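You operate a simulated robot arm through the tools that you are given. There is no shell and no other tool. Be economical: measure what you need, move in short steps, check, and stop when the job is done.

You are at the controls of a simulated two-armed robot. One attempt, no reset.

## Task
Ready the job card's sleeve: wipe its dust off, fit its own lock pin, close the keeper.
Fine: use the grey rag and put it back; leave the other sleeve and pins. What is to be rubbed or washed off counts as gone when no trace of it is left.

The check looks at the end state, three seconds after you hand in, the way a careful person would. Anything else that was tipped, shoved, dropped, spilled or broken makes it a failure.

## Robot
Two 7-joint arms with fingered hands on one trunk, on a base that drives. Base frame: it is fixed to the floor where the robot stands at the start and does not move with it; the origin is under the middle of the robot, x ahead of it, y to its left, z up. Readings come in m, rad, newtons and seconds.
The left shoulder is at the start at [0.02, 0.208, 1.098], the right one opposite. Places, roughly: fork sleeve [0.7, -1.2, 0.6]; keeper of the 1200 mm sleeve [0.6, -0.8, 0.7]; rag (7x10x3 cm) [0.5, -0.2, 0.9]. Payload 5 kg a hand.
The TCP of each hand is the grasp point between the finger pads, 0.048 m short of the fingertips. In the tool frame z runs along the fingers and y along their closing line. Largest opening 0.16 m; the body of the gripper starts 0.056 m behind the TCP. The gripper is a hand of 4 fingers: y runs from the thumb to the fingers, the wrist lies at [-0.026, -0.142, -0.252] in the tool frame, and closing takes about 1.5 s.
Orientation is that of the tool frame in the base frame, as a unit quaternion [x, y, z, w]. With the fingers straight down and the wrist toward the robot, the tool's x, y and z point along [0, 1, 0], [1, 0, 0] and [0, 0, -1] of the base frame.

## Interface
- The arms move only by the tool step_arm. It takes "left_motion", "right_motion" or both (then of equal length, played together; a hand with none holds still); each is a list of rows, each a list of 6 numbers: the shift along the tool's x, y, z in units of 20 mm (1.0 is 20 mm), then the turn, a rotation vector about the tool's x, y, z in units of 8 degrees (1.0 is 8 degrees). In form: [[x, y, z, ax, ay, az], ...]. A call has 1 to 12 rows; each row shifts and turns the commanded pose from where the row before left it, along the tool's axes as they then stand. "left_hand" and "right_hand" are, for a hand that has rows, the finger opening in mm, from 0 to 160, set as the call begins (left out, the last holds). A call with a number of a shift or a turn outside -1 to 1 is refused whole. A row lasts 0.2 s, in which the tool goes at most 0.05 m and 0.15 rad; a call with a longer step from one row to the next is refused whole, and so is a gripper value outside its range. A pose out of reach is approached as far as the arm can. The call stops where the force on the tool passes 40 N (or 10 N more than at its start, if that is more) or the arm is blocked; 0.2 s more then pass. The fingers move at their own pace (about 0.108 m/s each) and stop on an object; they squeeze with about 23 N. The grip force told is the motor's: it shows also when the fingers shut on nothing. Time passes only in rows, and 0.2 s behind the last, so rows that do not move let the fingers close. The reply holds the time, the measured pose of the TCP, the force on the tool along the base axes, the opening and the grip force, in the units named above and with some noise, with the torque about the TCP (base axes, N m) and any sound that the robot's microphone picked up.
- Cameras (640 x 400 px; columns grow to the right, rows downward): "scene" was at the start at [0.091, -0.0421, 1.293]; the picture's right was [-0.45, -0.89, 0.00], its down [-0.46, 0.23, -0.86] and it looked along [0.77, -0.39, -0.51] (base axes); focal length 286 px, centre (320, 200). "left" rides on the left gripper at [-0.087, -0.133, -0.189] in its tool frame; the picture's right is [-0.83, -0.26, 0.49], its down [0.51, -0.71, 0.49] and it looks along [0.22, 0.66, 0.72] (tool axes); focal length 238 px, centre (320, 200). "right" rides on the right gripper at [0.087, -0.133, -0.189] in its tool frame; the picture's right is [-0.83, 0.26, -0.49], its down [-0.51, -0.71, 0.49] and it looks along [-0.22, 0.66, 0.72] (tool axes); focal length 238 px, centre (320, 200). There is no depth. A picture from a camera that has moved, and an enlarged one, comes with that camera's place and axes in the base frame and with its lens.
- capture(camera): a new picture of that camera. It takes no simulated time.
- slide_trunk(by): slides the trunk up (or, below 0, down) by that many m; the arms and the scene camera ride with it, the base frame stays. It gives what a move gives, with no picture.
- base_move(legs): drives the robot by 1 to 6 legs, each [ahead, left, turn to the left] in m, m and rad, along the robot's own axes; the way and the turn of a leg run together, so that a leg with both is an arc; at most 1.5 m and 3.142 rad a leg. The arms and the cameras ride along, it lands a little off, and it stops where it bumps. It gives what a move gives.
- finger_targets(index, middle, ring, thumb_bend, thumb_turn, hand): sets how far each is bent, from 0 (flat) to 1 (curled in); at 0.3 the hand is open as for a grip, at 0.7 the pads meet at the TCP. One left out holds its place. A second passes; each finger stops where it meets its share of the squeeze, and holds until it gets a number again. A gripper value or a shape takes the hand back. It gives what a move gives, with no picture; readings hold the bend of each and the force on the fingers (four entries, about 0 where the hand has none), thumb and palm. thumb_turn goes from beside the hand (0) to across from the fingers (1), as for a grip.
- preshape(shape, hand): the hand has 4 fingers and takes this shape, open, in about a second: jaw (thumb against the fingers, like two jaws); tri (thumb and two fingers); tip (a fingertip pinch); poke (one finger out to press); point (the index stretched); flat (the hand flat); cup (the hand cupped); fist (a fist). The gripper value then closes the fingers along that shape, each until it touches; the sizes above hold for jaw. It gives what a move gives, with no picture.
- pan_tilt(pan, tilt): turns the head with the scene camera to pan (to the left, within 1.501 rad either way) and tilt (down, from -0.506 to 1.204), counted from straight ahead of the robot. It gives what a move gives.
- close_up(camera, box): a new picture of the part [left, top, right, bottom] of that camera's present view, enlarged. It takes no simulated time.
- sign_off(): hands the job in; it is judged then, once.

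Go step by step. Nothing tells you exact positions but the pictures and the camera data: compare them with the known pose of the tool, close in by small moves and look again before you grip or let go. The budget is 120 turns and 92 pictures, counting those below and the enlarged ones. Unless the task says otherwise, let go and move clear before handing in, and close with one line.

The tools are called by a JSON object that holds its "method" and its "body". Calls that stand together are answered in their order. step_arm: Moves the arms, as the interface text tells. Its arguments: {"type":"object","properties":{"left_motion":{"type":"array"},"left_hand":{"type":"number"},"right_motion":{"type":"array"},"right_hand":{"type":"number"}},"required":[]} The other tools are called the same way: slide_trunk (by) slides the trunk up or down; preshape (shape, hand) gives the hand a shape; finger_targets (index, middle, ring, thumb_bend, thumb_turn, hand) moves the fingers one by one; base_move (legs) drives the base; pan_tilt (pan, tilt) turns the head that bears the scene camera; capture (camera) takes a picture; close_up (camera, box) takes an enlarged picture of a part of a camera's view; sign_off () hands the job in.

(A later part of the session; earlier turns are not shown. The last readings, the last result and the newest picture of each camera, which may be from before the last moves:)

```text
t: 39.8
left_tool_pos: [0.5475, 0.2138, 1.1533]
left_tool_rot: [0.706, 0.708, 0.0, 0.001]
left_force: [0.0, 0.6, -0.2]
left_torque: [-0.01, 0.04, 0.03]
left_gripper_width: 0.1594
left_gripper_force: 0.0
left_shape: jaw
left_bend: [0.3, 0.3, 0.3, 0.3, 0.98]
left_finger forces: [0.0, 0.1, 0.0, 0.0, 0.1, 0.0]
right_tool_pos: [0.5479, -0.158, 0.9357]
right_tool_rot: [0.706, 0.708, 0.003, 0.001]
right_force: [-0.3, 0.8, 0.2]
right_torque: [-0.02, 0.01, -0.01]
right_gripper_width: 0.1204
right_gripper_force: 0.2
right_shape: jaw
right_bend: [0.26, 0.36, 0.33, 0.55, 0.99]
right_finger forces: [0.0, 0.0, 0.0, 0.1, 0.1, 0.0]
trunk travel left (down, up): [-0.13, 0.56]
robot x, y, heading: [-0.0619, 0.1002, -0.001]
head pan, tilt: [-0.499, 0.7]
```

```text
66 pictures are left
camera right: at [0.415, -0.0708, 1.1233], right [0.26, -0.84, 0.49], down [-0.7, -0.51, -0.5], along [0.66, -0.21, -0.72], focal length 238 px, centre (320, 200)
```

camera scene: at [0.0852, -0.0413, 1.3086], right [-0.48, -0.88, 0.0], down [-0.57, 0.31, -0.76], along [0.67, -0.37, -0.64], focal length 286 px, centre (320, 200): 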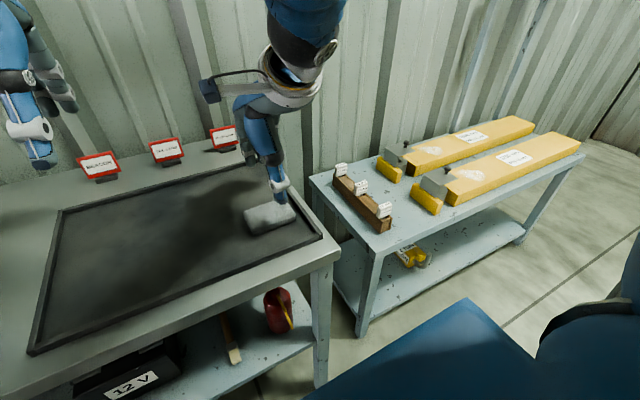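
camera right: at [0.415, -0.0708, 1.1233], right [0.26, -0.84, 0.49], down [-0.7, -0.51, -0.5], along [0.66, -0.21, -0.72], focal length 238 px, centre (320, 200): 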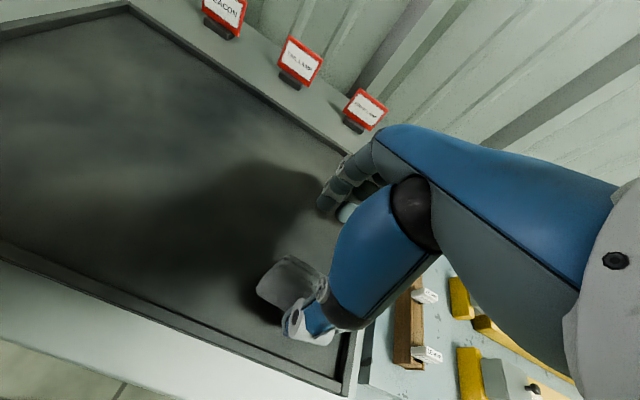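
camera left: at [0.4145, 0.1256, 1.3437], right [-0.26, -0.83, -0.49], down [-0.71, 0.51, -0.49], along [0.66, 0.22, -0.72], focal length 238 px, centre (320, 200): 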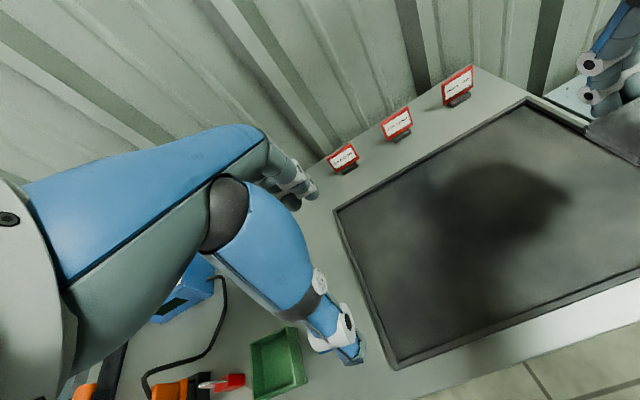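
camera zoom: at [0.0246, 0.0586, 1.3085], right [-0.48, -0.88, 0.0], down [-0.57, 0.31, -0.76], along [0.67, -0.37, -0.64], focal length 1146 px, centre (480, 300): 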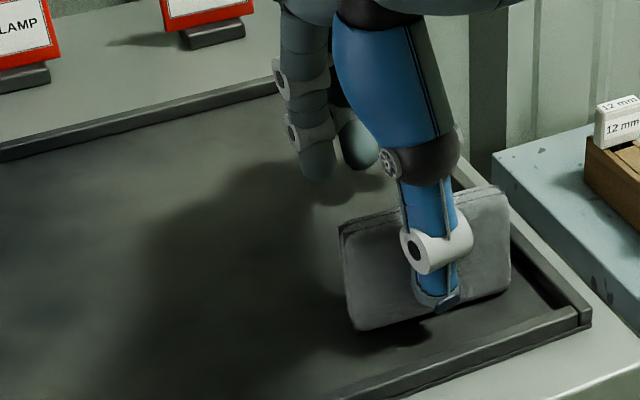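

The rag now seems tilted, leaning on the fingers. I'll raise the hand a little and look.

{"method": "step_arm", "body": {"right_motion": [[0, 0, -0.5, 0, 0, 0], [0, 0, -0.5, 0, 0, 0], [0, 0, -0.5, 0, 0, 0], [0, 0, -0.5, 0, 0, 0], [0, 0, 0, 0, 0, 0]], "right_hand": 140}}

{"method": "close_up", "body": {"camera": "scene", "box": [200, 125, 360, 225]}}

{"method": "close_up", "body": {"camera": "right", "box": [220, 200, 380, 300]}}

```text
t: 41.0
left_tool_pos: [0.5472, 0.2141, 1.1547]
left_tool_rot: [0.706, 0.708, 0.0, 0.0]
left_force: [-0.4, 0.0, 0.4]
left_torque: [-0.02, -0.01, 0.01]
left_gripper_width: 0.1595
left_gripper_force: 0.1
left_shape: jaw
left_bend: [0.3, 0.3, 0.3, 0.3, 0.98]
left_finger forces: [0.1, 0.0, 0.1, 0.0, 0.1, 0.1]
right_tool_pos: [0.5473, -0.1564, 0.9774]
right_tool_rot: [0.706, 0.709, 0.003, 0.0]
right_force: [0.3, -0.7, -0.7]
right_torque: [0.01, -0.01, 0.02]
right_gripper_width: 0.1396
right_gripper_force: 0.0
right_shape: jaw
right_bend: [0.27, 0.33, 0.31, 0.42, 0.98]
right_finger forces: [0.0, 0.0, 0.0, 0.1, 0.0, 0.0]
trunk travel left (down, up): [-0.13, 0.56]
robot x, y, heading: [-0.0589, 0.1003, 0.004]
head pan, tilt: [-0.499, 0.7]
```

```text
4.00 times, centred on (280, 175) of scene
camera zoom: at [0.0247, 0.0587, 1.3085], right [-0.48, -0.88, 0.0], down [-0.57, 0.31, -0.76], along [0.67, -0.37, -0.64], focal length 1146 px, centre (480, 300)
```

zoom: 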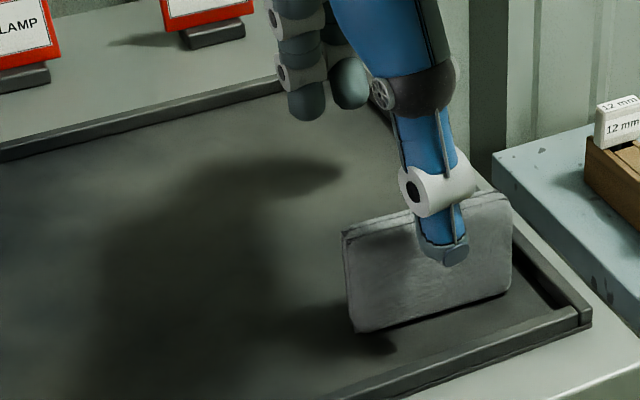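

```text
4.00 times, centred on (300, 250) of right
camera zoom: at [0.4148, -0.0705, 1.1635], right [0.26, -0.84, 0.49], down [-0.7, -0.51, -0.5], along [0.66, -0.21, -0.72], focal length 953 px, centre (400, 0)
```

zoom: 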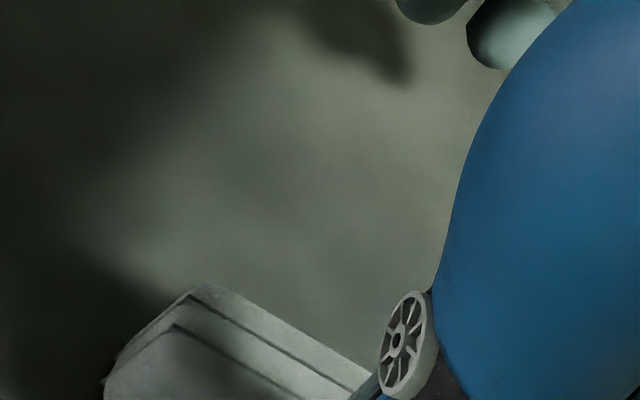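

The rag is standing on its long edge, leaning slightly at the thumb; that is a handy grip for wiping (30 mm thick, 70 mm tall). I'll lower around it and close.

{"method": "step_arm", "body": {"right_motion": [[-0.3, -0.4, 0.5, 0, 0, 0], [-0.3, -0.4, 0.5, 0, 0, 0], [0, 0, 0.5, 0, 0, 0], [0, 0, 0.3, 0, 0, 0]]}}

{"method": "step_arm", "body": {"right_motion": [[0, 0, 0, 0, 0, 0], [0, 0, 0, 0, 0, 0], [0, 0, 0, 0, 0, 0], [0, 0, 0, 0, 0, 0], [0, 0, 0, 0, 0, 0], [0, 0, 0, 0, 0, 0], [0, 0, 0, 0, 0, 0], [0, 0, 0, 0, 0, 0], [0, 0, 0, 0, 0, 0]], "right_hand": 10}}

{"method": "close_up", "body": {"camera": "scene", "box": [200, 125, 360, 225]}}

```text
t: 42.0
left_tool_pos: [0.5469, 0.2143, 1.1541]
left_tool_rot: [0.706, 0.708, 0.0, 0.0]
left_force: [-0.1, 0.2, 0.5]
left_torque: [0.03, -0.03, -0.02]
left_gripper_width: 0.1595
left_gripper_force: 0.1
left_shape: jaw
left_bend: [0.3, 0.3, 0.3, 0.3, 0.98]
left_finger forces: [0.0, 0.0, 0.1, 0.1, 0.0, 0.0]
right_tool_pos: [0.5323, -0.1685, 0.9383]
right_tool_rot: [0.706, 0.708, 0.004, 0.002]
right_force: [0.1, -0.5, -0.4]
right_torque: [0.02, 0.02, 0.02]
right_gripper_width: 0.1397
right_gripper_force: 0.0
right_shape: jaw
right_bend: [0.27, 0.32, 0.31, 0.42, 0.98]
right_finger forces: [0.1, 0.0, 0.0, 0.0, 0.0, 0.0]
trunk travel left (down, up): [-0.13, 0.56]
robot x, y, heading: [-0.0621, 0.1029, 0.002]
head pan, tilt: [-0.499, 0.7]
```

```text
t: 44.0
left_tool_pos: [0.5467, 0.214, 1.1545]
left_tool_rot: [0.707, 0.707, -0.001, 0.0]
left_force: [-0.4, 0.1, 0.5]
left_torque: [-0.01, 0.01, 0.01]
left_gripper_width: 0.1594
left_gripper_force: 0.0
left_shape: jaw
left_bend: [0.3, 0.3, 0.3, 0.3, 0.98]
left_finger forces: [0.0, 0.1, 0.0, 0.0, 0.0, 0.0]
right_tool_pos: [0.5322, -0.1685, 0.9389]
right_tool_rot: [0.706, 0.708, 0.004, 0.001]
right_force: [0.4, 0.3, -0.6]
right_torque: [-0.01, 0.03, 0.02]
right_gripper_width: 0.0228
right_gripper_force: 23.0
right_shape: jaw
right_bend: [0.71, 0.69, 0.7, 0.74, 1.0]
right_finger forces: [11.3, 5.2, 2.0, 0.1, 18.3, 0.0]
trunk travel left (down, up): [-0.13, 0.56]
robot x, y, heading: [-0.0595, 0.0988, -0.001]
head pan, tilt: [-0.499, 0.7]
```

```text
4.00 times, centred on (280, 175) of scene
camera zoom: at [0.0246, 0.0586, 1.3085], right [-0.48, -0.88, 0.0], down [-0.57, 0.31, -0.76], along [0.67, -0.37, -0.64], focal length 1146 px, centre (480, 300)
```

zoom: 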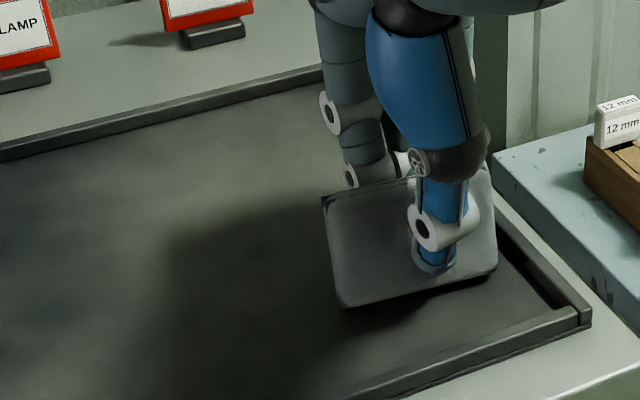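

Well gripped. Lift, then drive the base sideways to face the sleeve table.

{"method": "step_arm", "body": {"right_motion": [[0, 0, -0.5, 0, 0, 0], [0, 0, -1, 0, 0, 0], [0, 0, -1, 0, 0, 0], [0, 0, -1, 0, 0, 0], [0, 0, -1, 0, 0, 0], [0, 0, -1, 0, 0, 0], [0, 0, -1, 0, 0, 0]]}}

{"method": "base_move", "body": {"legs": [[0, -0.4, 0], [0, -0.4, 0]]}}

{"method": "pan_tilt", "body": {"pan": -0.2, "tilt": 0.8}}

{"method": "capture", "body": {"camera": "scene"}}

{"method": "capture", "body": {"camera": "left"}}

```text
t: 45.6
left_tool_pos: [0.546, 0.2112, 1.1554]
left_tool_rot: [0.707, 0.707, 0.002, 0.0]
left_force: [-1.0, -3.8, 1.5]
left_torque: [0.33, -0.13, 0.04]
left_gripper_width: 0.1597
left_gripper_force: 0.2
left_shape: jaw
left_bend: [0.3, 0.3, 0.3, 0.3, 0.97]
left_finger forces: [0.0, 0.1, 0.1, 0.0, 0.0, 0.0]
right_tool_pos: [0.5308, -0.1716, 1.0688]
right_tool_rot: [0.706, 0.708, 0.004, -0.001]
right_force: [-0.2, -1.7, -1.9]
right_torque: [0.23, -0.11, 0.03]
right_gripper_width: 0.023
right_gripper_force: 23.0
right_shape: jaw
right_bend: [0.71, 0.7, 0.7, 0.74, 1.0]
right_finger forces: [11.6, 5.2, 1.9, 0.0, 18.6, 0.0]
right hand out of reach, approached as far as the arm can: row 6
trunk travel left (down, up): [-0.13, 0.56]
robot x, y, heading: [-0.0604, 0.1045, 0.002]
head pan, tilt: [-0.499, 0.7]
```

```text
t: 50.2
left_tool_pos: [0.5462, -0.5882, 1.155]
left_tool_rot: [0.707, 0.707, -0.001, 0.0]
left_force: [0.1, -0.4, 0.4]
left_torque: [0.14, -0.03, 0.02]
left_gripper_width: 0.1596
left_gripper_force: 0.0
left_shape: jaw
left_bend: [0.3, 0.3, 0.3, 0.3, 0.98]
left_finger forces: [0.0, 0.0, 0.0, 0.0, 0.0, 0.1]
right_tool_pos: [0.5308, -0.9722, 1.0694]
right_tool_rot: [0.707, 0.707, 0.003, 0.001]
right_force: [0.3, -1.2, -1.8]
right_torque: [0.08, 0.03, 0.01]
right_gripper_width: 0.0228
right_gripper_force: 22.9
right_shape: jaw
right_bend: [0.71, 0.7, 0.7, 0.74, 1.0]
right_finger forces: [11.6, 5.2, 1.8, 0.1, 18.6, 0.0]
trunk travel left (down, up): [-0.13, 0.56]
robot x, y, heading: [-0.0637, -0.7004, -0.004]
head pan, tilt: [-0.499, 0.7]
```

```text
t: 51.0
left_tool_pos: [0.5469, -0.5875, 1.1538]
left_tool_rot: [0.706, 0.708, 0.0, 0.001]
left_force: [0.6, 0.7, 0.3]
left_torque: [-0.01, 0.02, -0.01]
left_gripper_width: 0.1595
left_gripper_force: 0.2
left_shape: jaw
left_bend: [0.3, 0.3, 0.3, 0.3, 0.98]
left_finger forces: [0.0, 0.0, 0.0, 0.0, 0.0, 0.1]
right_tool_pos: [0.5304, -0.9709, 1.0701]
right_tool_rot: [0.707, 0.707, 0.003, 0.001]
right_force: [-1.0, -0.3, -1.0]
right_torque: [0.01, 0.01, 0.01]
right_gripper_width: 0.0229
right_gripper_force: 23.0
right_shape: jaw
right_bend: [0.71, 0.7, 0.7, 0.74, 1.0]
right_finger forces: [11.7, 5.1, 1.9, 0.0, 18.7, 0.0]
trunk travel left (down, up): [-0.13, 0.56]
robot x, y, heading: [-0.0625, -0.7008, -0.002]
head pan, tilt: [-0.201, 0.799]
```

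```text
62 pictures are left
camera scene: at [0.0286, -0.7175, 1.3003], right [-0.2, -0.98, 0.0], down [-0.7, 0.14, -0.7], along [0.68, -0.14, -0.72], focal length 286 px, centre (320, 200)
```

scene: 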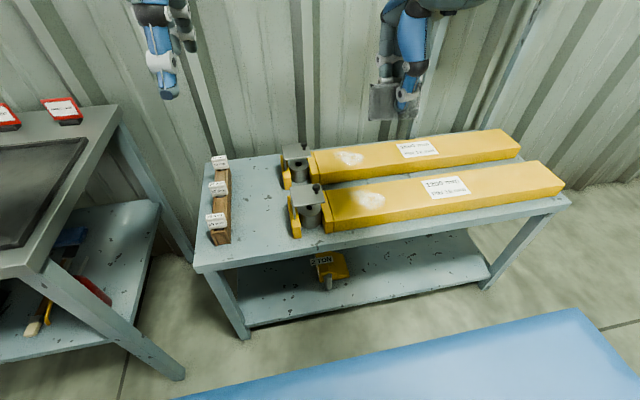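

```text
61 pictures are left
camera left: at [0.4147, -0.6747, 1.3435], right [-0.26, -0.83, -0.49], down [-0.71, 0.51, -0.49], along [0.66, 0.22, -0.72], focal length 238 px, centre (320, 200)
```

left: 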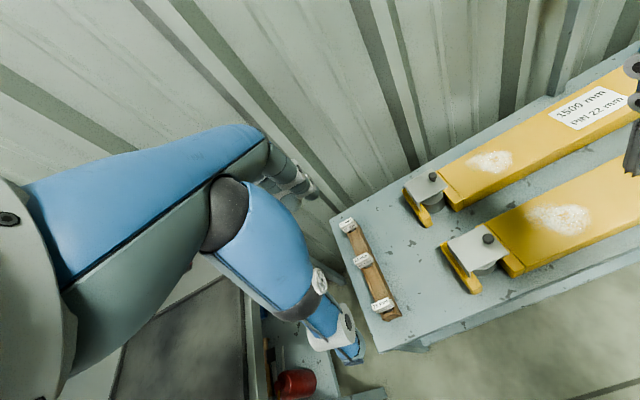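

The dust is centred near [0.597, -0.988] on a sleeve top at z≈0.666, and the rag's lower edge is about 83 mm below the TCP. I'll lower the rag over the patch.

{"method": "step_arm", "body": {"right_motion": [[-0.3, 0.2, 1, 0, 0, 0], [-0.3, 0.2, 1, 0, 0, 0], [-0.2, 0.2, 1, 0, 0, 0], [0, 0.2, 1, 0, 0, 0], [0, 0.2, 1, 0, 0, 0], [0, 0.2, 1, 0, 0, 0], [0, 0.2, 1, 0, 0, 0], [0, 0.2, 1, 0, 0, 0], [0, 0.2, 1, 0, 0, 0], [0, 0.2, 1, 0, 0, 0], [0, 0, 1, 0, 0, 0], [0, 0, 1, 0, 0, 0]]}}

{"method": "close_up", "body": {"camera": "scene", "box": [240, 100, 480, 250]}}

```text
t: 53.6
left_tool_pos: [0.547, -0.5876, 1.1544]
left_tool_rot: [0.707, 0.707, 0.0, 0.0]
left_force: [0.1, 0.0, -0.1]
left_torque: [0.03, 0.06, 0.01]
left_gripper_width: 0.1597
left_gripper_force: 0.1
left_shape: jaw
left_bend: [0.3, 0.3, 0.3, 0.3, 0.98]
left_finger forces: [0.0, 0.0, 0.0, 0.0, 0.1, 0.0]
right_tool_pos: [0.5726, -0.9859, 0.8291]
right_tool_rot: [0.707, 0.707, 0.003, 0.001]
right_force: [0.7, -0.6, -0.6]
right_torque: [0.01, 0.07, 0.01]
right_gripper_width: 0.0227
right_gripper_force: 22.5
right_shape: jaw
right_bend: [0.71, 0.7, 0.7, 0.74, 1.0]
right_finger forces: [11.4, 5.2, 1.9, 0.0, 18.2, 0.1]
trunk travel left (down, up): [-0.13, 0.56]
robot x, y, heading: [-0.0575, -0.7004, -0.002]
head pan, tilt: [-0.201, 0.799]
```

```text
2.67 times, centred on (360, 175) of scene
camera zoom: at [0.0294, -0.7175, 1.3002], right [-0.2, -0.98, 0.0], down [-0.7, 0.14, -0.7], along [0.68, -0.14, -0.72], focal length 764 px, centre (213, 267)
```

zoom: 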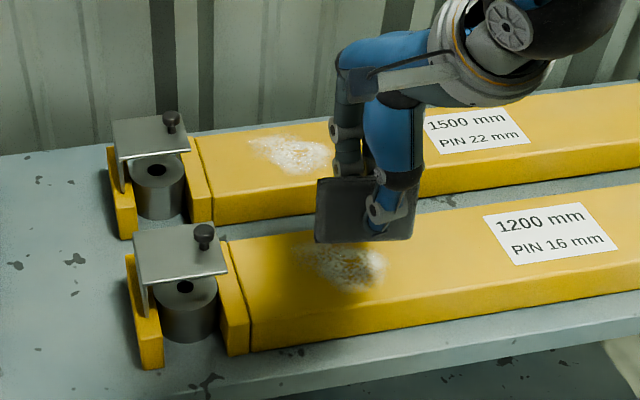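

Good view. Now lower gently to contact.

{"method": "step_arm", "body": {"right_motion": [[0, 0, 1, 0, 0, 0], [0, 0, 1, 0, 0, 0], [0, 0, 1, 0, 0, 0], [0, 0, 0.5, 0, 0, 0], [0, 0, 0.3, 0, 0, 0]]}}

{"method": "close_up", "body": {"camera": "scene", "box": [300, 130, 460, 230]}}

```text
t: 54.8
left_tool_pos: [0.5471, -0.5871, 1.1536]
left_tool_rot: [0.706, 0.708, 0.0, 0.0]
left_force: [0.4, -0.2, -0.8]
left_torque: [0.02, 0.0, -0.03]
left_gripper_width: 0.1595
left_gripper_force: 0.1
left_shape: jaw
left_bend: [0.3, 0.3, 0.3, 0.3, 0.98]
left_finger forces: [0.1, 0.1, 0.1, 0.1, 0.0, 0.0]
right_tool_pos: [0.5724, -0.9872, 0.7532]
right_tool_rot: [0.707, 0.707, 0.005, 0.001]
right_force: [0.9, -0.4, -0.8]
right_torque: [-0.04, 0.03, -0.01]
right_gripper_width: 0.0227
right_gripper_force: 23.3
right_shape: jaw
right_bend: [0.71, 0.7, 0.7, 0.74, 1.0]
right_finger forces: [11.4, 5.1, 1.8, 0.1, 18.2, 0.0]
trunk travel left (down, up): [-0.13, 0.56]
robot x, y, heading: [-0.0624, -0.7052, 0.004]
head pan, tilt: [-0.201, 0.799]
```

```text
4.00 times, centred on (380, 180) of scene
camera zoom: at [0.029, -0.7175, 1.3003], right [-0.2, -0.98, 0.0], down [-0.7, 0.14, -0.7], along [0.68, -0.14, -0.72], focal length 1146 px, centre (80, 280)
```

zoom: 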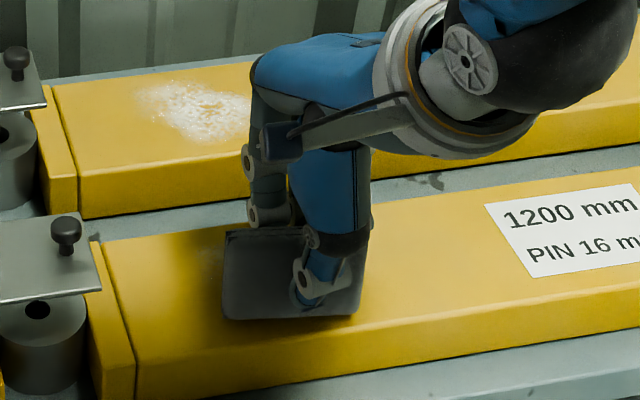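

{"method": "step_arm", "body": {"right_motion": [[0, 0, 0.2, 0, 0, 0], [0, 0, 0.15, 0, 0, 0], [0, 0, 0, 0, 0, 0]]}}

```text
t: 55.6
left_tool_pos: [0.545, -0.5881, 1.1548]
left_tool_rot: [0.707, 0.707, 0.0, 0.001]
left_force: [0.0, 0.0, 0.5]
left_torque: [-0.02, -0.02, 0.01]
left_gripper_width: 0.1597
left_gripper_force: 0.0
left_shape: jaw
left_bend: [0.3, 0.3, 0.3, 0.3, 0.98]
left_finger forces: [0.0, 0.0, 0.0, 0.1, 0.0, 0.0]
right_tool_pos: [0.5732, -0.9862, 0.7494]
right_tool_rot: [0.707, 0.707, 0.005, 0.001]
right_force: [-9.6, 1.0, 26.8]
right_torque: [0.01, 0.75, -0.06]
right_gripper_width: 0.0246
right_gripper_force: 23.0
right_shape: jaw
right_bend: [0.71, 0.71, 0.7, 0.74, 1.0]
right_finger forces: [11.0, 4.7, 1.4, 0.0, 31.4, 0.0]
trunk travel left (down, up): [-0.13, 0.56]
robot x, y, heading: [-0.0635, -0.6998, -0.001]
head pan, tilt: [-0.201, 0.799]
```

Contact at TCP z ≈ 0.750. I'll ease off slightly and stroke.

{"method": "step_arm", "body": {"right_motion": [[0, 0, -0.06, 0, 0, 0], [0.8, 0, 0, 0, 0, 0], [-1, 0, 0, 0, 0, 0], [-1, 0, 0, 0, 0, 0], [-0.6, 0, 0, 0, 0, 0], [1, 0, 0, 0, 0, 0], [0.8, 0, 0, 0, 0, 0]]}}

{"method": "close_up", "body": {"camera": "scene", "box": [300, 130, 460, 230]}}

```text
t: 57.2
left_tool_pos: [0.5458, -0.5878, 1.1538]
left_tool_rot: [0.708, 0.706, 0.0, -0.001]
left_force: [-0.7, -0.1, -0.2]
left_torque: [0.04, -0.04, -0.02]
left_gripper_width: 0.1597
left_gripper_force: 0.1
left_shape: jaw
left_bend: [0.3, 0.3, 0.3, 0.3, 0.98]
left_finger forces: [0.0, 0.0, 0.1, 0.1, 0.0, 0.0]
right_tool_pos: [0.5725, -0.9858, 0.749]
right_tool_rot: [0.707, 0.707, 0.004, 0.002]
right_force: [-0.1, -1.8, 7.3]
right_torque: [-0.02, 0.0, -0.04]
right_gripper_width: 0.0237
right_gripper_force: 23.2
right_shape: jaw
right_bend: [0.71, 0.71, 0.7, 0.74, 1.0]
right_finger forces: [12.3, 5.7, 1.9, 0.0, 20.4, 0.0]
trunk travel left (down, up): [-0.13, 0.56]
robot x, y, heading: [-0.0599, -0.6997, -0.005]
head pan, tilt: [-0.201, 0.799]
```

```text
4.00 times, centred on (380, 180) of scene
camera zoom: at [0.0282, -0.7175, 1.3003], right [-0.2, -0.98, 0.0], down [-0.7, 0.14, -0.7], along [0.68, -0.14, -0.72], focal length 1146 px, centre (80, 280)
```

zoom: 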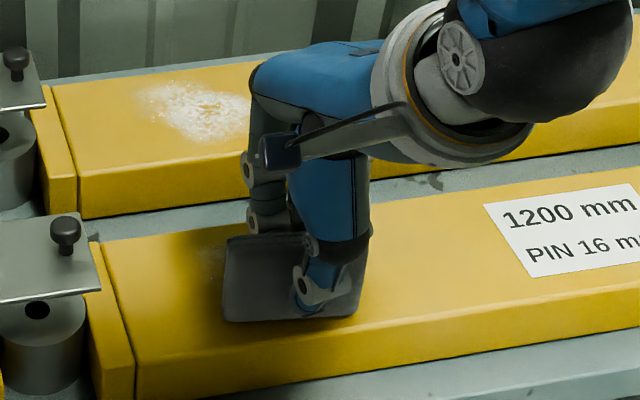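

{"method": "step_arm", "body": {"right_motion": [[1, 0, 0, 0, 0, 0], [0.5, 0.5, 0, 0, 0, 0], [-1, 0, 0, 0, 0, 0], [-1, 0, 0, 0, 0, 0], [-1, 0.5, 0, 0, 0, 0], [1, 0, 0, 0, 0, 0], [1, 0, 0, 0, 0, 0], [1, 0.5, 0, 0, 0, 0], [-1, 0, 0, 0, 0, 0], [-1, 0, 0, 0, 0, 0], [-1, 0.5, 0, 0, 0, 0], [1, 0, 0, 0, 0, 0]]}}

{"method": "step_arm", "body": {"right_motion": [[1, 0, 0, 0, 0, 0], [1, 0.5, 0, 0, 0, 0], [-1, 0, 0, 0, 0, 0], [-1, 0, 0, 0, 0, 0], [-1, 0.5, 0, 0, 0, 0], [1, 0, 0, 0, 0, 0], [1, 0, 0, 0, 0, 0], [1, 0.5, 0, 0, 0, 0], [-1, 0, 0, 0, 0, 0], [-1, 0, 0, 0, 0, 0], [-1, 0.2, 0, 0, 0, 0], [1, 0, 0, 0, 0, 0]]}}

{"method": "close_up", "body": {"camera": "scene", "box": [300, 130, 460, 230]}}

```text
t: 59.8
left_tool_pos: [0.5475, -0.5841, 1.1541]
left_tool_rot: [0.707, 0.707, 0.0, 0.0]
left_force: [-0.5, 2.1, -0.3]
left_torque: [-0.16, 0.01, -0.04]
left_gripper_width: 0.1596
left_gripper_force: 0.0
left_shape: jaw
left_bend: [0.3, 0.3, 0.3, 0.3, 0.98]
left_finger forces: [0.0, 0.1, 0.1, 0.1, 0.1, 0.0]
right_tool_pos: [0.6145, -0.9936, 0.749]
right_tool_rot: [0.707, 0.707, 0.003, 0.001]
right_force: [-0.2, 1.4, 0.1]
right_torque: [-0.11, 0.03, -0.03]
right_gripper_width: 0.0229
right_gripper_force: 22.9
right_shape: jaw
right_bend: [0.71, 0.7, 0.7, 0.74, 1.0]
right_finger forces: [12.2, 5.3, 2.0, 0.0, 19.4, 0.0]
trunk travel left (down, up): [-0.13, 0.56]
robot x, y, heading: [-0.0624, -0.6998, 0.001]
head pan, tilt: [-0.201, 0.799]
```

```text
t: 62.4
left_tool_pos: [0.547, -0.5853, 1.1541]
left_tool_rot: [0.707, 0.708, 0.0, 0.001]
left_force: [0.1, 1.9, -0.3]
left_torque: [-0.14, 0.03, -0.03]
left_gripper_width: 0.1595
left_gripper_force: 0.1
left_shape: jaw
left_bend: [0.3, 0.3, 0.3, 0.3, 0.98]
left_finger forces: [0.0, 0.0, 0.1, 0.0, 0.0, 0.0]
right_tool_pos: [0.6477, -0.9947, 0.7482]
right_tool_rot: [0.707, 0.707, 0.003, 0.001]
right_force: [-0.9, -0.4, 8.7]
right_torque: [-0.01, 0.11, -0.04]
right_gripper_width: 0.0234
right_gripper_force: 23.1
right_shape: jaw
right_bend: [0.71, 0.7, 0.7, 0.74, 1.0]
right_finger forces: [11.9, 5.4, 1.8, 0.0, 21.5, 0.1]
trunk travel left (down, up): [-0.13, 0.56]
robot x, y, heading: [-0.0635, -0.7029, 0.004]
head pan, tilt: [-0.201, 0.799]
```

```text
4.00 times, centred on (380, 180) of scene
camera zoom: at [0.0286, -0.7158, 1.3003], right [-0.2, -0.98, 0.0], down [-0.7, 0.14, -0.7], along [0.68, -0.14, -0.72], focal length 1146 px, centre (80, 280)
```

zoom: 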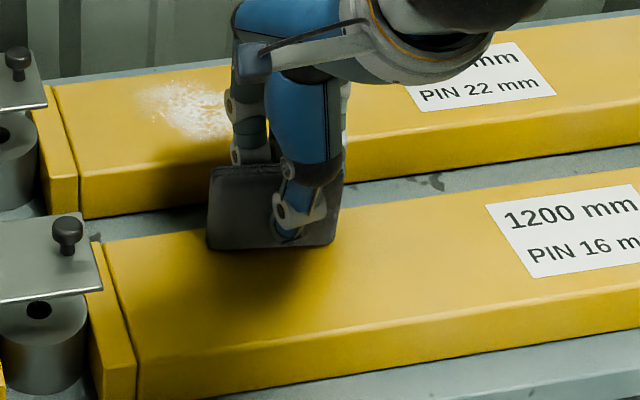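

It looks clean, but is in shadow. I'll wipe back once with a bit more press, then lift and check.

{"method": "step_arm", "body": {"right_motion": [[1, -0.3, 0, 0, 0, 0], [1, -0.3, 0.05, 0, 0, 0], [-1, -0.3, 0, 0, 0, 0], [-1, -0.3, 0, 0, 0, 0], [-1, -0.3, 0, 0, 0, 0], [1, -0.3, 0, 0, 0, 0], [1, -0.3, 0, 0, 0, 0], [1, -0.3, 0, 0, 0, 0], [-1, -0.3, 0, 0, 0, 0], [-1, -0.3, 0, 0, 0, 0], [-1, -0.3, 0, 0, 0, 0], [1, -0.3, 0, 0, 0, 0]]}}

{"method": "step_arm", "body": {"right_motion": [[1, -0.3, 0, 0, 0, 0], [1, -0.3, 0, 0, 0, 0], [-1, -0.3, 0, 0, 0, 0], [-1, 0, -1, 0, 0, 0], [0, -1, -1, 0, 0, 0], [0, -1, -1, 0, 0, 0], [0, -1, -1, 0, 0, 0], [0, 0, -1, 0, 0, 0], [0, 0, -1, 0, 0, 0], [0, 0, -1, 0, 0, 0], [0, 0, -1, 0, 0, 0], [0, 0, -1, 0, 0, 0]]}}

{"method": "step_arm", "body": {"right_motion": [[0, 0, -1, 0, 0, 0], [0, 0, -1, 0, 0, 0], [0, 0, -1, 0, 0, 0], [0, 0, -1, 0, 0, 0], [0, 0, -1, 0, 0, 0]]}}

{"method": "close_up", "body": {"camera": "scene", "box": [280, 130, 440, 230]}}

```text
t: 65.0
left_tool_pos: [0.5475, -0.5866, 1.1536]
left_tool_rot: [0.707, 0.707, -0.001, 0.001]
left_force: [0.5, 1.5, -0.6]
left_torque: [-0.14, 0.04, 0.02]
left_gripper_width: 0.1598
left_gripper_force: 0.2
left_shape: jaw
left_bend: [0.3, 0.3, 0.3, 0.3, 0.98]
left_finger forces: [0.0, 0.1, 0.0, 0.0, 0.0, 0.0]
right_tool_pos: [0.5736, -0.996, 0.7473]
right_tool_rot: [0.707, 0.707, 0.002, 0.001]
right_force: [-0.1, -2.3, 10.4]
right_torque: [-0.13, 0.0, 0.0]
right_gripper_width: 0.0232
right_gripper_force: 22.9
right_shape: jaw
right_bend: [0.71, 0.71, 0.7, 0.74, 1.0]
right_finger forces: [13.7, 5.7, 1.4, 0.0, 21.4, 0.1]
trunk travel left (down, up): [-0.13, 0.56]
robot x, y, heading: [-0.0565, -0.7021, -0.007]
head pan, tilt: [-0.201, 0.799]
```

```text
t: 67.6
left_tool_pos: [0.5455, -0.5867, 1.1544]
left_tool_rot: [0.707, 0.707, 0.0, 0.0]
left_force: [0.5, 0.2, 0.7]
left_torque: [-0.02, -0.01, 0.01]
left_gripper_width: 0.1598
left_gripper_force: 0.1
left_shape: jaw
left_bend: [0.3, 0.3, 0.3, 0.3, 0.98]
left_finger forces: [0.0, 0.1, 0.0, 0.0, 0.1, 0.0]
right_tool_pos: [0.4949, -0.9953, 0.9275]
right_tool_rot: [0.707, 0.707, 0.004, 0.0]
right_force: [0.3, -1.1, -0.3]
right_torque: [-0.02, -0.04, 0.02]
right_gripper_width: 0.0228
right_gripper_force: 22.8
right_shape: jaw
right_bend: [0.71, 0.7, 0.7, 0.74, 1.0]
right_finger forces: [12.1, 5.5, 1.7, 0.0, 19.5, 0.0]
trunk travel left (down, up): [-0.13, 0.56]
robot x, y, heading: [-0.0609, -0.7009, -0.002]
head pan, tilt: [-0.201, 0.799]
```

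```text
t: 68.8
left_tool_pos: [0.5478, -0.5883, 1.154]
left_tool_rot: [0.707, 0.707, 0.0, 0.001]
left_force: [0.5, 0.6, 0.3]
left_torque: [0.03, -0.04, 0.01]
left_gripper_width: 0.1597
left_gripper_force: 0.1
left_shape: jaw
left_bend: [0.3, 0.3, 0.3, 0.3, 0.98]
left_finger forces: [0.0, 0.0, 0.1, 0.1, 0.0, 0.0]
right_tool_pos: [0.4903, -1.0028, 0.9936]
right_tool_rot: [0.711, 0.703, -0.009, -0.001]
right_force: [-0.7, -0.5, -0.5]
right_torque: [0.03, -0.02, 0.03]
right_gripper_width: 0.0229
right_gripper_force: 23.3
right_shape: jaw
right_bend: [0.71, 0.7, 0.7, 0.74, 1.0]
right_finger forces: [12.2, 5.5, 1.8, 0.0, 19.5, 0.0]
right hand out of reach, approached as far as the arm can: row 4, 5
trunk travel left (down, up): [-0.13, 0.56]
robot x, y, heading: [-0.0616, -0.6973, -0.003]
head pan, tilt: [-0.201, 0.799]
```

```text
4.00 times, centred on (360, 180) of scene
camera zoom: at [0.0284, -0.7176, 1.3003], right [-0.2, -0.98, 0.0], down [-0.7, 0.14, -0.7], along [0.68, -0.14, -0.72], focal length 1146 px, centre (160, 280)
```

zoom: 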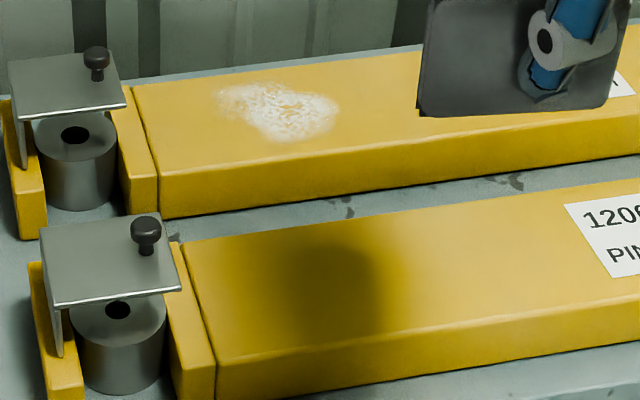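

The 1200 sleeve's patch is wiped clean. Now back to the bench to return the rag: raise, extend a bit, and drive left.

{"method": "step_arm", "body": {"right_motion": [[0, 1, -0.5, 0, 0, 0], [0, 1, -1, 0, 0, 0], [0, 0.5, -1, 0, 0, 0], [0, 0, -0.5, 0, 0, 0]]}}

{"method": "base_move", "body": {"legs": [[0, 0.4, 0], [0, 0.4, 0]]}}

{"method": "pan_tilt", "body": {"pan": -0.5, "tilt": 0.7}}

{"method": "capture", "body": {"camera": "scene"}}

```text
t: 69.8
left_tool_pos: [0.5465, -0.5863, 1.1539]
left_tool_rot: [0.707, 0.708, -0.001, 0.001]
left_force: [0.4, 0.5, -0.2]
left_torque: [-0.07, -0.01, -0.02]
left_gripper_width: 0.1598
left_gripper_force: 0.0
left_shape: jaw
left_bend: [0.3, 0.3, 0.3, 0.3, 0.98]
left_finger forces: [0.0, 0.0, 0.1, 0.0, 0.1, 0.1]
right_tool_pos: [0.5385, -1.0028, 1.0496]
right_tool_rot: [0.708, 0.706, 0.0, 0.0]
right_force: [0.1, 0.3, -0.2]
right_torque: [-0.05, 0.03, -0.02]
right_gripper_width: 0.0228
right_gripper_force: 22.9
right_shape: jaw
right_bend: [0.71, 0.7, 0.7, 0.74, 1.0]
right_finger forces: [12.2, 5.5, 1.7, 0.0, 19.5, 0.0]
right hand out of reach, approached as far as the arm can: row 4
trunk travel left (down, up): [-0.13, 0.56]
robot x, y, heading: [-0.0641, -0.6976, -0.001]
head pan, tilt: [-0.201, 0.799]
```

```text
t: 74.3
left_tool_pos: [0.5486, 0.2099, 1.1542]
left_tool_rot: [0.708, 0.706, 0.0, 0.001]
left_force: [0.3, 0.0, 0.0]
left_torque: [-0.06, -0.03, -0.03]
left_gripper_width: 0.1596
left_gripper_force: 0.1
left_shape: jaw
left_bend: [0.3, 0.3, 0.3, 0.3, 0.98]
left_finger forces: [0.0, 0.1, 0.1, 0.0, 0.1, 0.1]
right_tool_pos: [0.5399, -0.2058, 1.048]
right_tool_rot: [0.709, 0.705, -0.001, 0.0]
right_force: [0.0, 0.7, -0.3]
right_torque: [-0.13, 0.0, -0.01]
right_gripper_width: 0.0229
right_gripper_force: 22.7
right_shape: jaw
right_bend: [0.71, 0.7, 0.7, 0.74, 1.0]
right_finger forces: [12.3, 5.6, 1.8, 0.0, 19.5, 0.0]
trunk travel left (down, up): [-0.13, 0.56]
robot x, y, heading: [-0.0599, 0.1012, -0.004]
head pan, tilt: [-0.201, 0.799]
```

```text
t: 75.2
left_tool_pos: [0.5478, 0.2078, 1.1535]
left_tool_rot: [0.709, 0.705, 0.0, 0.0]
left_force: [-0.1, -0.3, -0.4]
left_torque: [-0.01, 0.0, -0.01]
left_gripper_width: 0.1595
left_gripper_force: 0.1
left_shape: jaw
left_bend: [0.3, 0.3, 0.3, 0.3, 0.98]
left_finger forces: [0.0, 0.0, 0.0, 0.0, 0.0, 0.1]
right_tool_pos: [0.5388, -0.2061, 1.048]
right_tool_rot: [0.709, 0.705, -0.001, -0.001]
right_force: [0.0, -0.1, -0.4]
right_torque: [-0.03, -0.01, 0.01]
right_gripper_width: 0.0228
right_gripper_force: 22.9
right_shape: jaw
right_bend: [0.71, 0.7, 0.7, 0.74, 1.0]
right_finger forces: [12.2, 5.6, 1.7, 0.1, 19.5, 0.1]
trunk travel left (down, up): [-0.13, 0.56]
robot x, y, heading: [-0.0595, 0.095, -0.003]
head pan, tilt: [-0.499, 0.7]
```

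```text
55 pictures are left
camera scene: at [0.0262, 0.0559, 1.3085], right [-0.48, -0.88, 0.0], down [-0.56, 0.31, -0.76], along [0.67, -0.37, -0.64], focal length 286 px, centre (320, 200)
```

scene: 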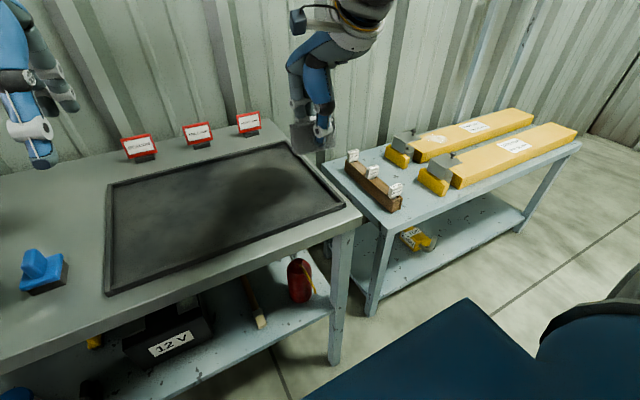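

{"method": "step_arm", "body": {"right_motion": [[1, -0.5, 0.6, 0, 0, 0], [1, -0.5, 0.6, 0, 0, 0], [0, -0.5, 0.8, 0, 0, 0], [0, -0.5, 0.8, 0, 0, 0], [0, 0, 1, 0, 0, 0], [0, 0, 1, 0, 0, 0], [0, 0, 0.3, 0, 0, 0], [0, 0, 0.2, 0, 0, 0]]}}

```text
t: 77.0
left_tool_pos: [0.5484, 0.2079, 1.1549]
left_tool_rot: [0.708, 0.706, -0.001, 0.0]
left_force: [0.1, -0.4, -0.8]
left_torque: [0.0, 0.04, 0.01]
left_gripper_width: 0.1599
left_gripper_force: 0.0
left_shape: jaw
left_bend: [0.3, 0.3, 0.3, 0.3, 0.98]
left_finger forces: [0.0, 0.0, 0.0, 0.1, 0.0, 0.0]
right_tool_pos: [0.4986, -0.1665, 0.9418]
right_tool_rot: [0.709, 0.705, -0.001, -0.001]
right_force: [-0.2, -0.8, 0.1]
right_torque: [0.01, 0.0, -0.02]
right_gripper_width: 0.0229
right_gripper_force: 22.7
right_shape: jaw
right_bend: [0.71, 0.7, 0.7, 0.74, 1.0]
right_finger forces: [12.2, 5.6, 1.6, 0.0, 19.5, 0.0]
trunk travel left (down, up): [-0.13, 0.56]
robot x, y, heading: [-0.0588, 0.0986, -0.004]
head pan, tilt: [-0.499, 0.7]
```

{"method": "step_arm", "body": {"right_motion": [[0, 0, 0.15, 0, 0, 0], [0, 0, 0, 0, 0, 0]]}}

{"method": "step_arm", "body": {"right_motion": [[0, 0, 0, 0, 0, 0], [0, 0, 0, 0, 0, 0], [0, 0, 0, 0, 0, 0], [0, 0, 0, 0, 0, 0], [0, 0, 0, 0, 0, 0], [0, 0, -0.5, 0, 0, 0], [0, 0, -0.3, 0, 0, 0]], "right_hand": 140}}

{"method": "close_up", "body": {"camera": "scene", "box": [220, 125, 380, 225]}}

```text
t: 77.5
left_tool_pos: [0.5498, 0.2085, 1.1548]
left_tool_rot: [0.709, 0.706, 0.0, 0.0]
left_force: [-0.2, 0.7, -0.1]
left_torque: [-0.02, 0.0, 0.02]
left_gripper_width: 0.1597
left_gripper_force: 0.2
left_shape: jaw
left_bend: [0.3, 0.3, 0.3, 0.3, 0.98]
left_finger forces: [0.0, 0.1, 0.1, 0.0, 0.0, 0.0]
right_tool_pos: [0.4987, -0.1673, 0.9386]
right_tool_rot: [0.709, 0.705, -0.001, 0.0]
right_force: [-0.8, -0.8, 0.3]
right_torque: [0.0, -0.03, 0.0]
right_gripper_width: 0.0229
right_gripper_force: 23.0
right_shape: jaw
right_bend: [0.71, 0.7, 0.7, 0.74, 1.0]
right_finger forces: [12.1, 5.7, 1.6, 0.1, 19.3, 0.0]
trunk travel left (down, up): [-0.13, 0.56]
robot x, y, heading: [-0.0572, 0.1005, -0.003]
head pan, tilt: [-0.499, 0.7]
```

```text
t: 79.2
left_tool_pos: [0.5492, 0.2081, 1.1538]
left_tool_rot: [0.708, 0.706, 0.0, 0.001]
left_force: [-0.2, -0.3, 0.9]
left_torque: [0.0, 0.01, 0.0]
left_gripper_width: 0.1597
left_gripper_force: 0.0
left_shape: jaw
left_bend: [0.3, 0.3, 0.3, 0.3, 0.98]
left_finger forces: [0.0, 0.0, 0.0, 0.0, 0.1, 0.1]
right_tool_pos: [0.4991, -0.167, 0.9571]
right_tool_rot: [0.709, 0.706, 0.0, 0.0]
right_force: [-0.7, 0.6, 0.1]
right_torque: [0.01, 0.01, 0.02]
right_gripper_width: 0.1401
right_gripper_force: 0.0
right_shape: jaw
right_bend: [0.27, 0.33, 0.31, 0.42, 0.98]
right_finger forces: [0.0, 0.0, 0.0, 0.1, 0.0, 0.1]
trunk travel left (down, up): [-0.13, 0.56]
robot x, y, heading: [-0.0562, 0.1007, -0.002]
head pan, tilt: [-0.499, 0.7]
```

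```text
4.00 times, centred on (300, 175) of scene
camera zoom: at [0.0262, 0.0558, 1.3085], right [-0.48, -0.88, 0.0], down [-0.56, 0.31, -0.76], along [0.67, -0.37, -0.64], focal length 1146 px, centre (400, 300)
```

zoom: 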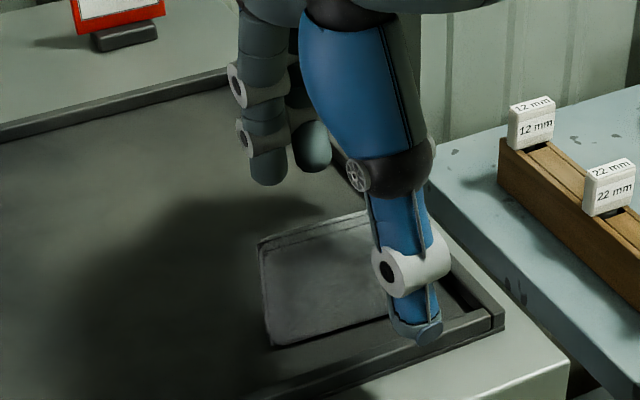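

Rag stands in the tray, released. I'll push its upper part forward with the thumb so it lies down flat.

{"method": "step_arm", "body": {"right_motion": [[0, 0.7, 0, 0, 0, 0], [0, 0.7, 0, 0, 0, 0], [0, 0.7, 0, 0, 0, 0], [0, 0.7, 0, 0, 0, 0], [0, 0.7, 0, 0, 0, 0], [0, 0.7, 0, 0, 0, 0]]}}

{"method": "close_up", "body": {"camera": "scene", "box": [220, 125, 380, 225]}}

```text
t: 80.5
left_tool_pos: [0.5493, 0.2082, 1.1548]
left_tool_rot: [0.708, 0.706, 0.0, 0.0]
left_force: [0.3, 0.0, -0.2]
left_torque: [-0.03, 0.0, -0.01]
left_gripper_width: 0.1597
left_gripper_force: 0.1
left_shape: jaw
left_bend: [0.3, 0.3, 0.3, 0.3, 0.98]
left_finger forces: [0.0, 0.0, 0.0, 0.0, 0.0, 0.0]
right_tool_pos: [0.5844, -0.1664, 0.9552]
right_tool_rot: [0.708, 0.706, -0.002, -0.001]
right_force: [0.4, 0.0, 0.1]
right_torque: [-0.03, -0.02, 0.0]
right_gripper_width: 0.1398
right_gripper_force: 0.0
right_shape: jaw
right_bend: [0.27, 0.32, 0.31, 0.42, 0.98]
right_finger forces: [0.0, 0.0, 0.1, 0.0, 0.0, 0.1]
trunk travel left (down, up): [-0.13, 0.56]
robot x, y, heading: [-0.0601, 0.0996, -0.004]
head pan, tilt: [-0.499, 0.7]
```

```text
4.00 times, centred on (300, 175) of scene
camera zoom: at [0.0266, 0.0558, 1.3085], right [-0.48, -0.88, 0.0], down [-0.56, 0.31, -0.76], along [0.67, -0.37, -0.64], focal length 1146 px, centre (400, 300)
```

zoom: 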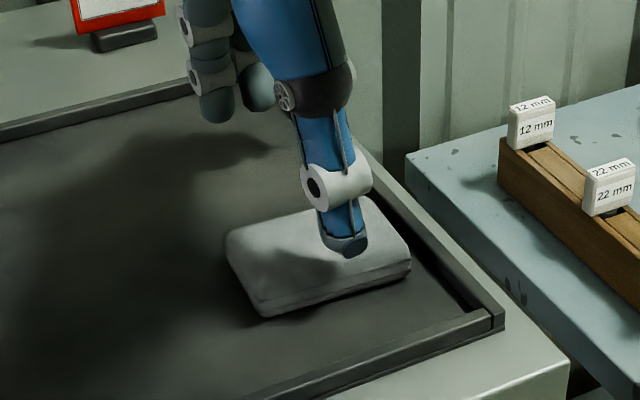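

The rag is lying flat in its place. Now raise, drive right, and look at the pins and keeper.

{"method": "step_arm", "body": {"right_motion": [[0, 0, -1, 0, 0, 0], [0, 0, -1, 0, 0, 0], [0, 0, -1, 0, 0, 0], [0, -0.5, -1, 0, 0, 0], [0, -0.5, -1, 0, 0, 0]]}}

{"method": "base_move", "body": {"legs": [[0, -0.5, 0]]}}

{"method": "pan_tilt", "body": {"pan": -0.3, "tilt": 0.85}}

{"method": "capture", "body": {"camera": "scene"}}

{"method": "capture", "body": {"camera": "right"}}

```text
t: 81.8
left_tool_pos: [0.5481, 0.2093, 1.1539]
left_tool_rot: [0.708, 0.706, 0.001, 0.001]
left_force: [0.6, -0.2, -0.6]
left_torque: [0.02, -0.04, -0.01]
left_gripper_width: 0.1594
left_gripper_force: 0.0
left_shape: jaw
left_bend: [0.3, 0.3, 0.3, 0.3, 0.98]
left_finger forces: [0.0, 0.0, 0.0, 0.0, 0.0, 0.0]
right_tool_pos: [0.5623, -0.1679, 1.0567]
right_tool_rot: [0.709, 0.705, -0.001, 0.0]
right_force: [0.6, 0.3, -0.1]
right_torque: [-0.07, -0.04, 0.03]
right_gripper_width: 0.1401
right_gripper_force: 0.2
right_shape: jaw
right_bend: [0.27, 0.33, 0.31, 0.42, 0.98]
right_finger forces: [0.0, 0.0, 0.0, 0.0, 0.0, 0.0]
trunk travel left (down, up): [-0.13, 0.56]
robot x, y, heading: [-0.0592, 0.1002, -0.003]
head pan, tilt: [-0.499, 0.7]
```

```text
t: 84.7
left_tool_pos: [0.5482, -0.287, 1.1547]
left_tool_rot: [0.708, 0.707, 0.0, 0.0]
left_force: [-0.1, -1.9, 0.4]
left_torque: [0.11, -0.01, 0.01]
left_gripper_width: 0.1597
left_gripper_force: 0.1
left_shape: jaw
left_bend: [0.3, 0.3, 0.3, 0.3, 0.98]
left_finger forces: [0.0, 0.1, 0.0, 0.1, 0.1, 0.0]
right_tool_pos: [0.5628, -0.6617, 1.056]
right_tool_rot: [0.708, 0.706, 0.0, -0.001]
right_force: [-0.7, -1.2, -0.9]
right_torque: [0.04, -0.01, -0.02]
right_gripper_width: 0.14
right_gripper_force: 0.0
right_shape: jaw
right_bend: [0.27, 0.32, 0.31, 0.42, 0.98]
right_finger forces: [0.1, 0.0, 0.0, 0.0, 0.0, 0.1]
trunk travel left (down, up): [-0.13, 0.56]
robot x, y, heading: [-0.058, -0.3974, -0.0]
head pan, tilt: [-0.499, 0.7]
```

```text
t: 85.4
left_tool_pos: [0.547, -0.2843, 1.1542]
left_tool_rot: [0.707, 0.707, 0.0, 0.0]
left_force: [-0.2, -0.5, -1.6]
left_torque: [0.0, 0.02, 0.01]
left_gripper_width: 0.1594
left_gripper_force: 0.1
left_shape: jaw
left_bend: [0.3, 0.3, 0.3, 0.3, 0.98]
left_finger forces: [0.0, 0.0, 0.0, 0.1, 0.0, 0.0]
right_tool_pos: [0.5617, -0.6611, 1.0548]
right_tool_rot: [0.708, 0.706, 0.0, -0.001]
right_force: [0.5, -0.7, 0.5]
right_torque: [-0.02, 0.0, 0.04]
right_gripper_width: 0.1402
right_gripper_force: 0.2
right_shape: jaw
right_bend: [0.27, 0.32, 0.31, 0.42, 0.98]
right_finger forces: [0.0, 0.0, 0.0, 0.0, 0.0, 0.1]
trunk travel left (down, up): [-0.13, 0.56]
robot x, y, heading: [-0.0626, -0.4006, -0.004]
head pan, tilt: [-0.3, 0.85]
```

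```text
52 pictures are left
camera scene: at [0.025, -0.4216, 1.2963], right [-0.3, -0.95, 0.0], down [-0.72, 0.22, -0.66], along [0.63, -0.2, -0.75], focal length 286 px, centre (320, 200)
```

scene: 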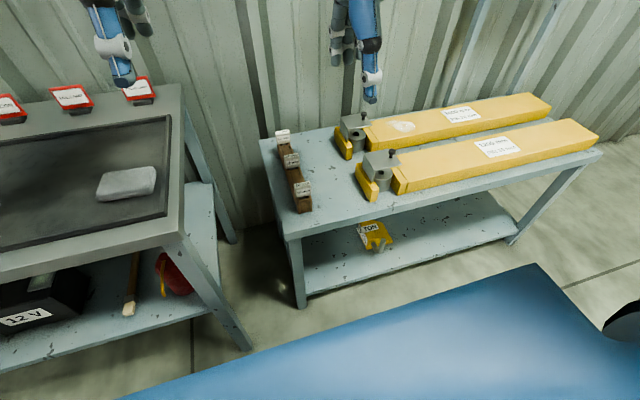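

```text
51 pictures are left
camera right: at [0.4315, -0.5742, 1.2437], right [0.26, -0.84, 0.49], down [-0.71, -0.5, -0.49], along [0.65, -0.22, -0.72], focal length 238 px, centre (320, 200)
```

right: 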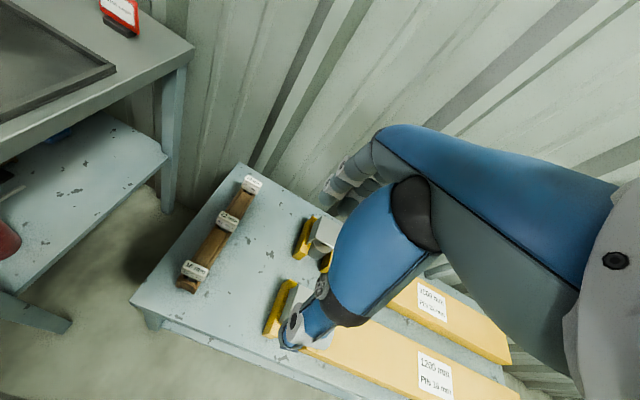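

{"method": "close_up", "body": {"camera": "scene", "box": [265, 120, 345, 220]}}

{"method": "close_up", "body": {"camera": "scene", "box": [328, 105, 456, 205]}}

{"method": "close_up", "body": {"camera": "right", "box": [170, 165, 298, 305]}}

```text
4.00 times, centred on (305, 170) of scene
camera zoom: at [0.025, -0.4216, 1.2963], right [-0.3, -0.95, 0.0], down [-0.72, 0.22, -0.66], along [0.63, -0.2, -0.75], focal length 1146 px, centre (380, 320)
```

zoom: 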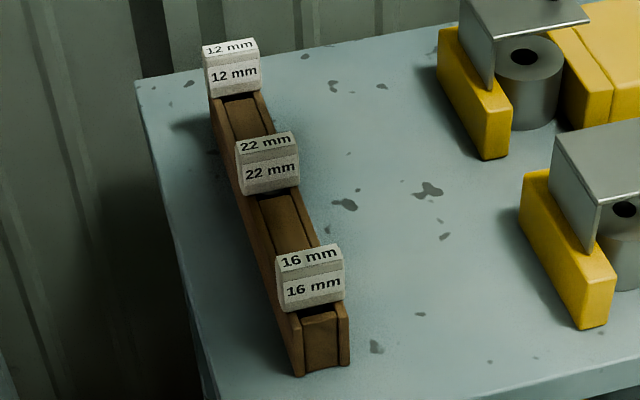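

```text
4.00 times, centred on (392, 155) of scene
camera zoom: at [0.025, -0.4216, 1.2963], right [-0.3, -0.95, 0.0], down [-0.72, 0.22, -0.66], along [0.63, -0.2, -0.75], focal length 1146 px, centre (32, 380)
```

zoom: 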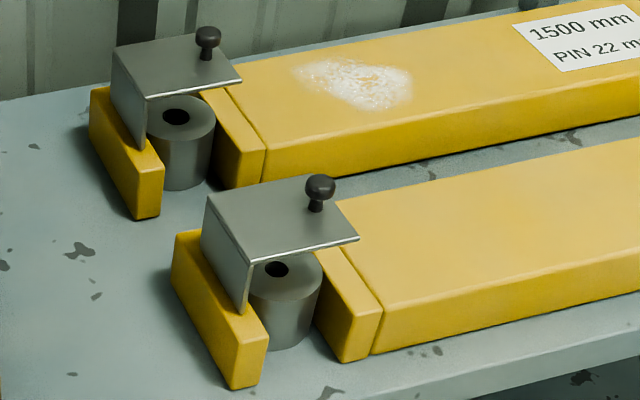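

```text
2.86 times, centred on (234, 235) of right
camera zoom: at [0.4315, -0.5742, 1.2437], right [0.26, -0.84, 0.49], down [-0.71, -0.5, -0.49], along [0.65, -0.22, -0.72], focal length 681 px, centre (566, 100)
```

zoom: 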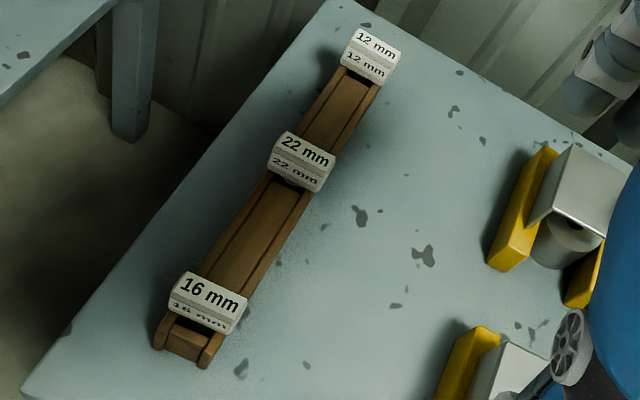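

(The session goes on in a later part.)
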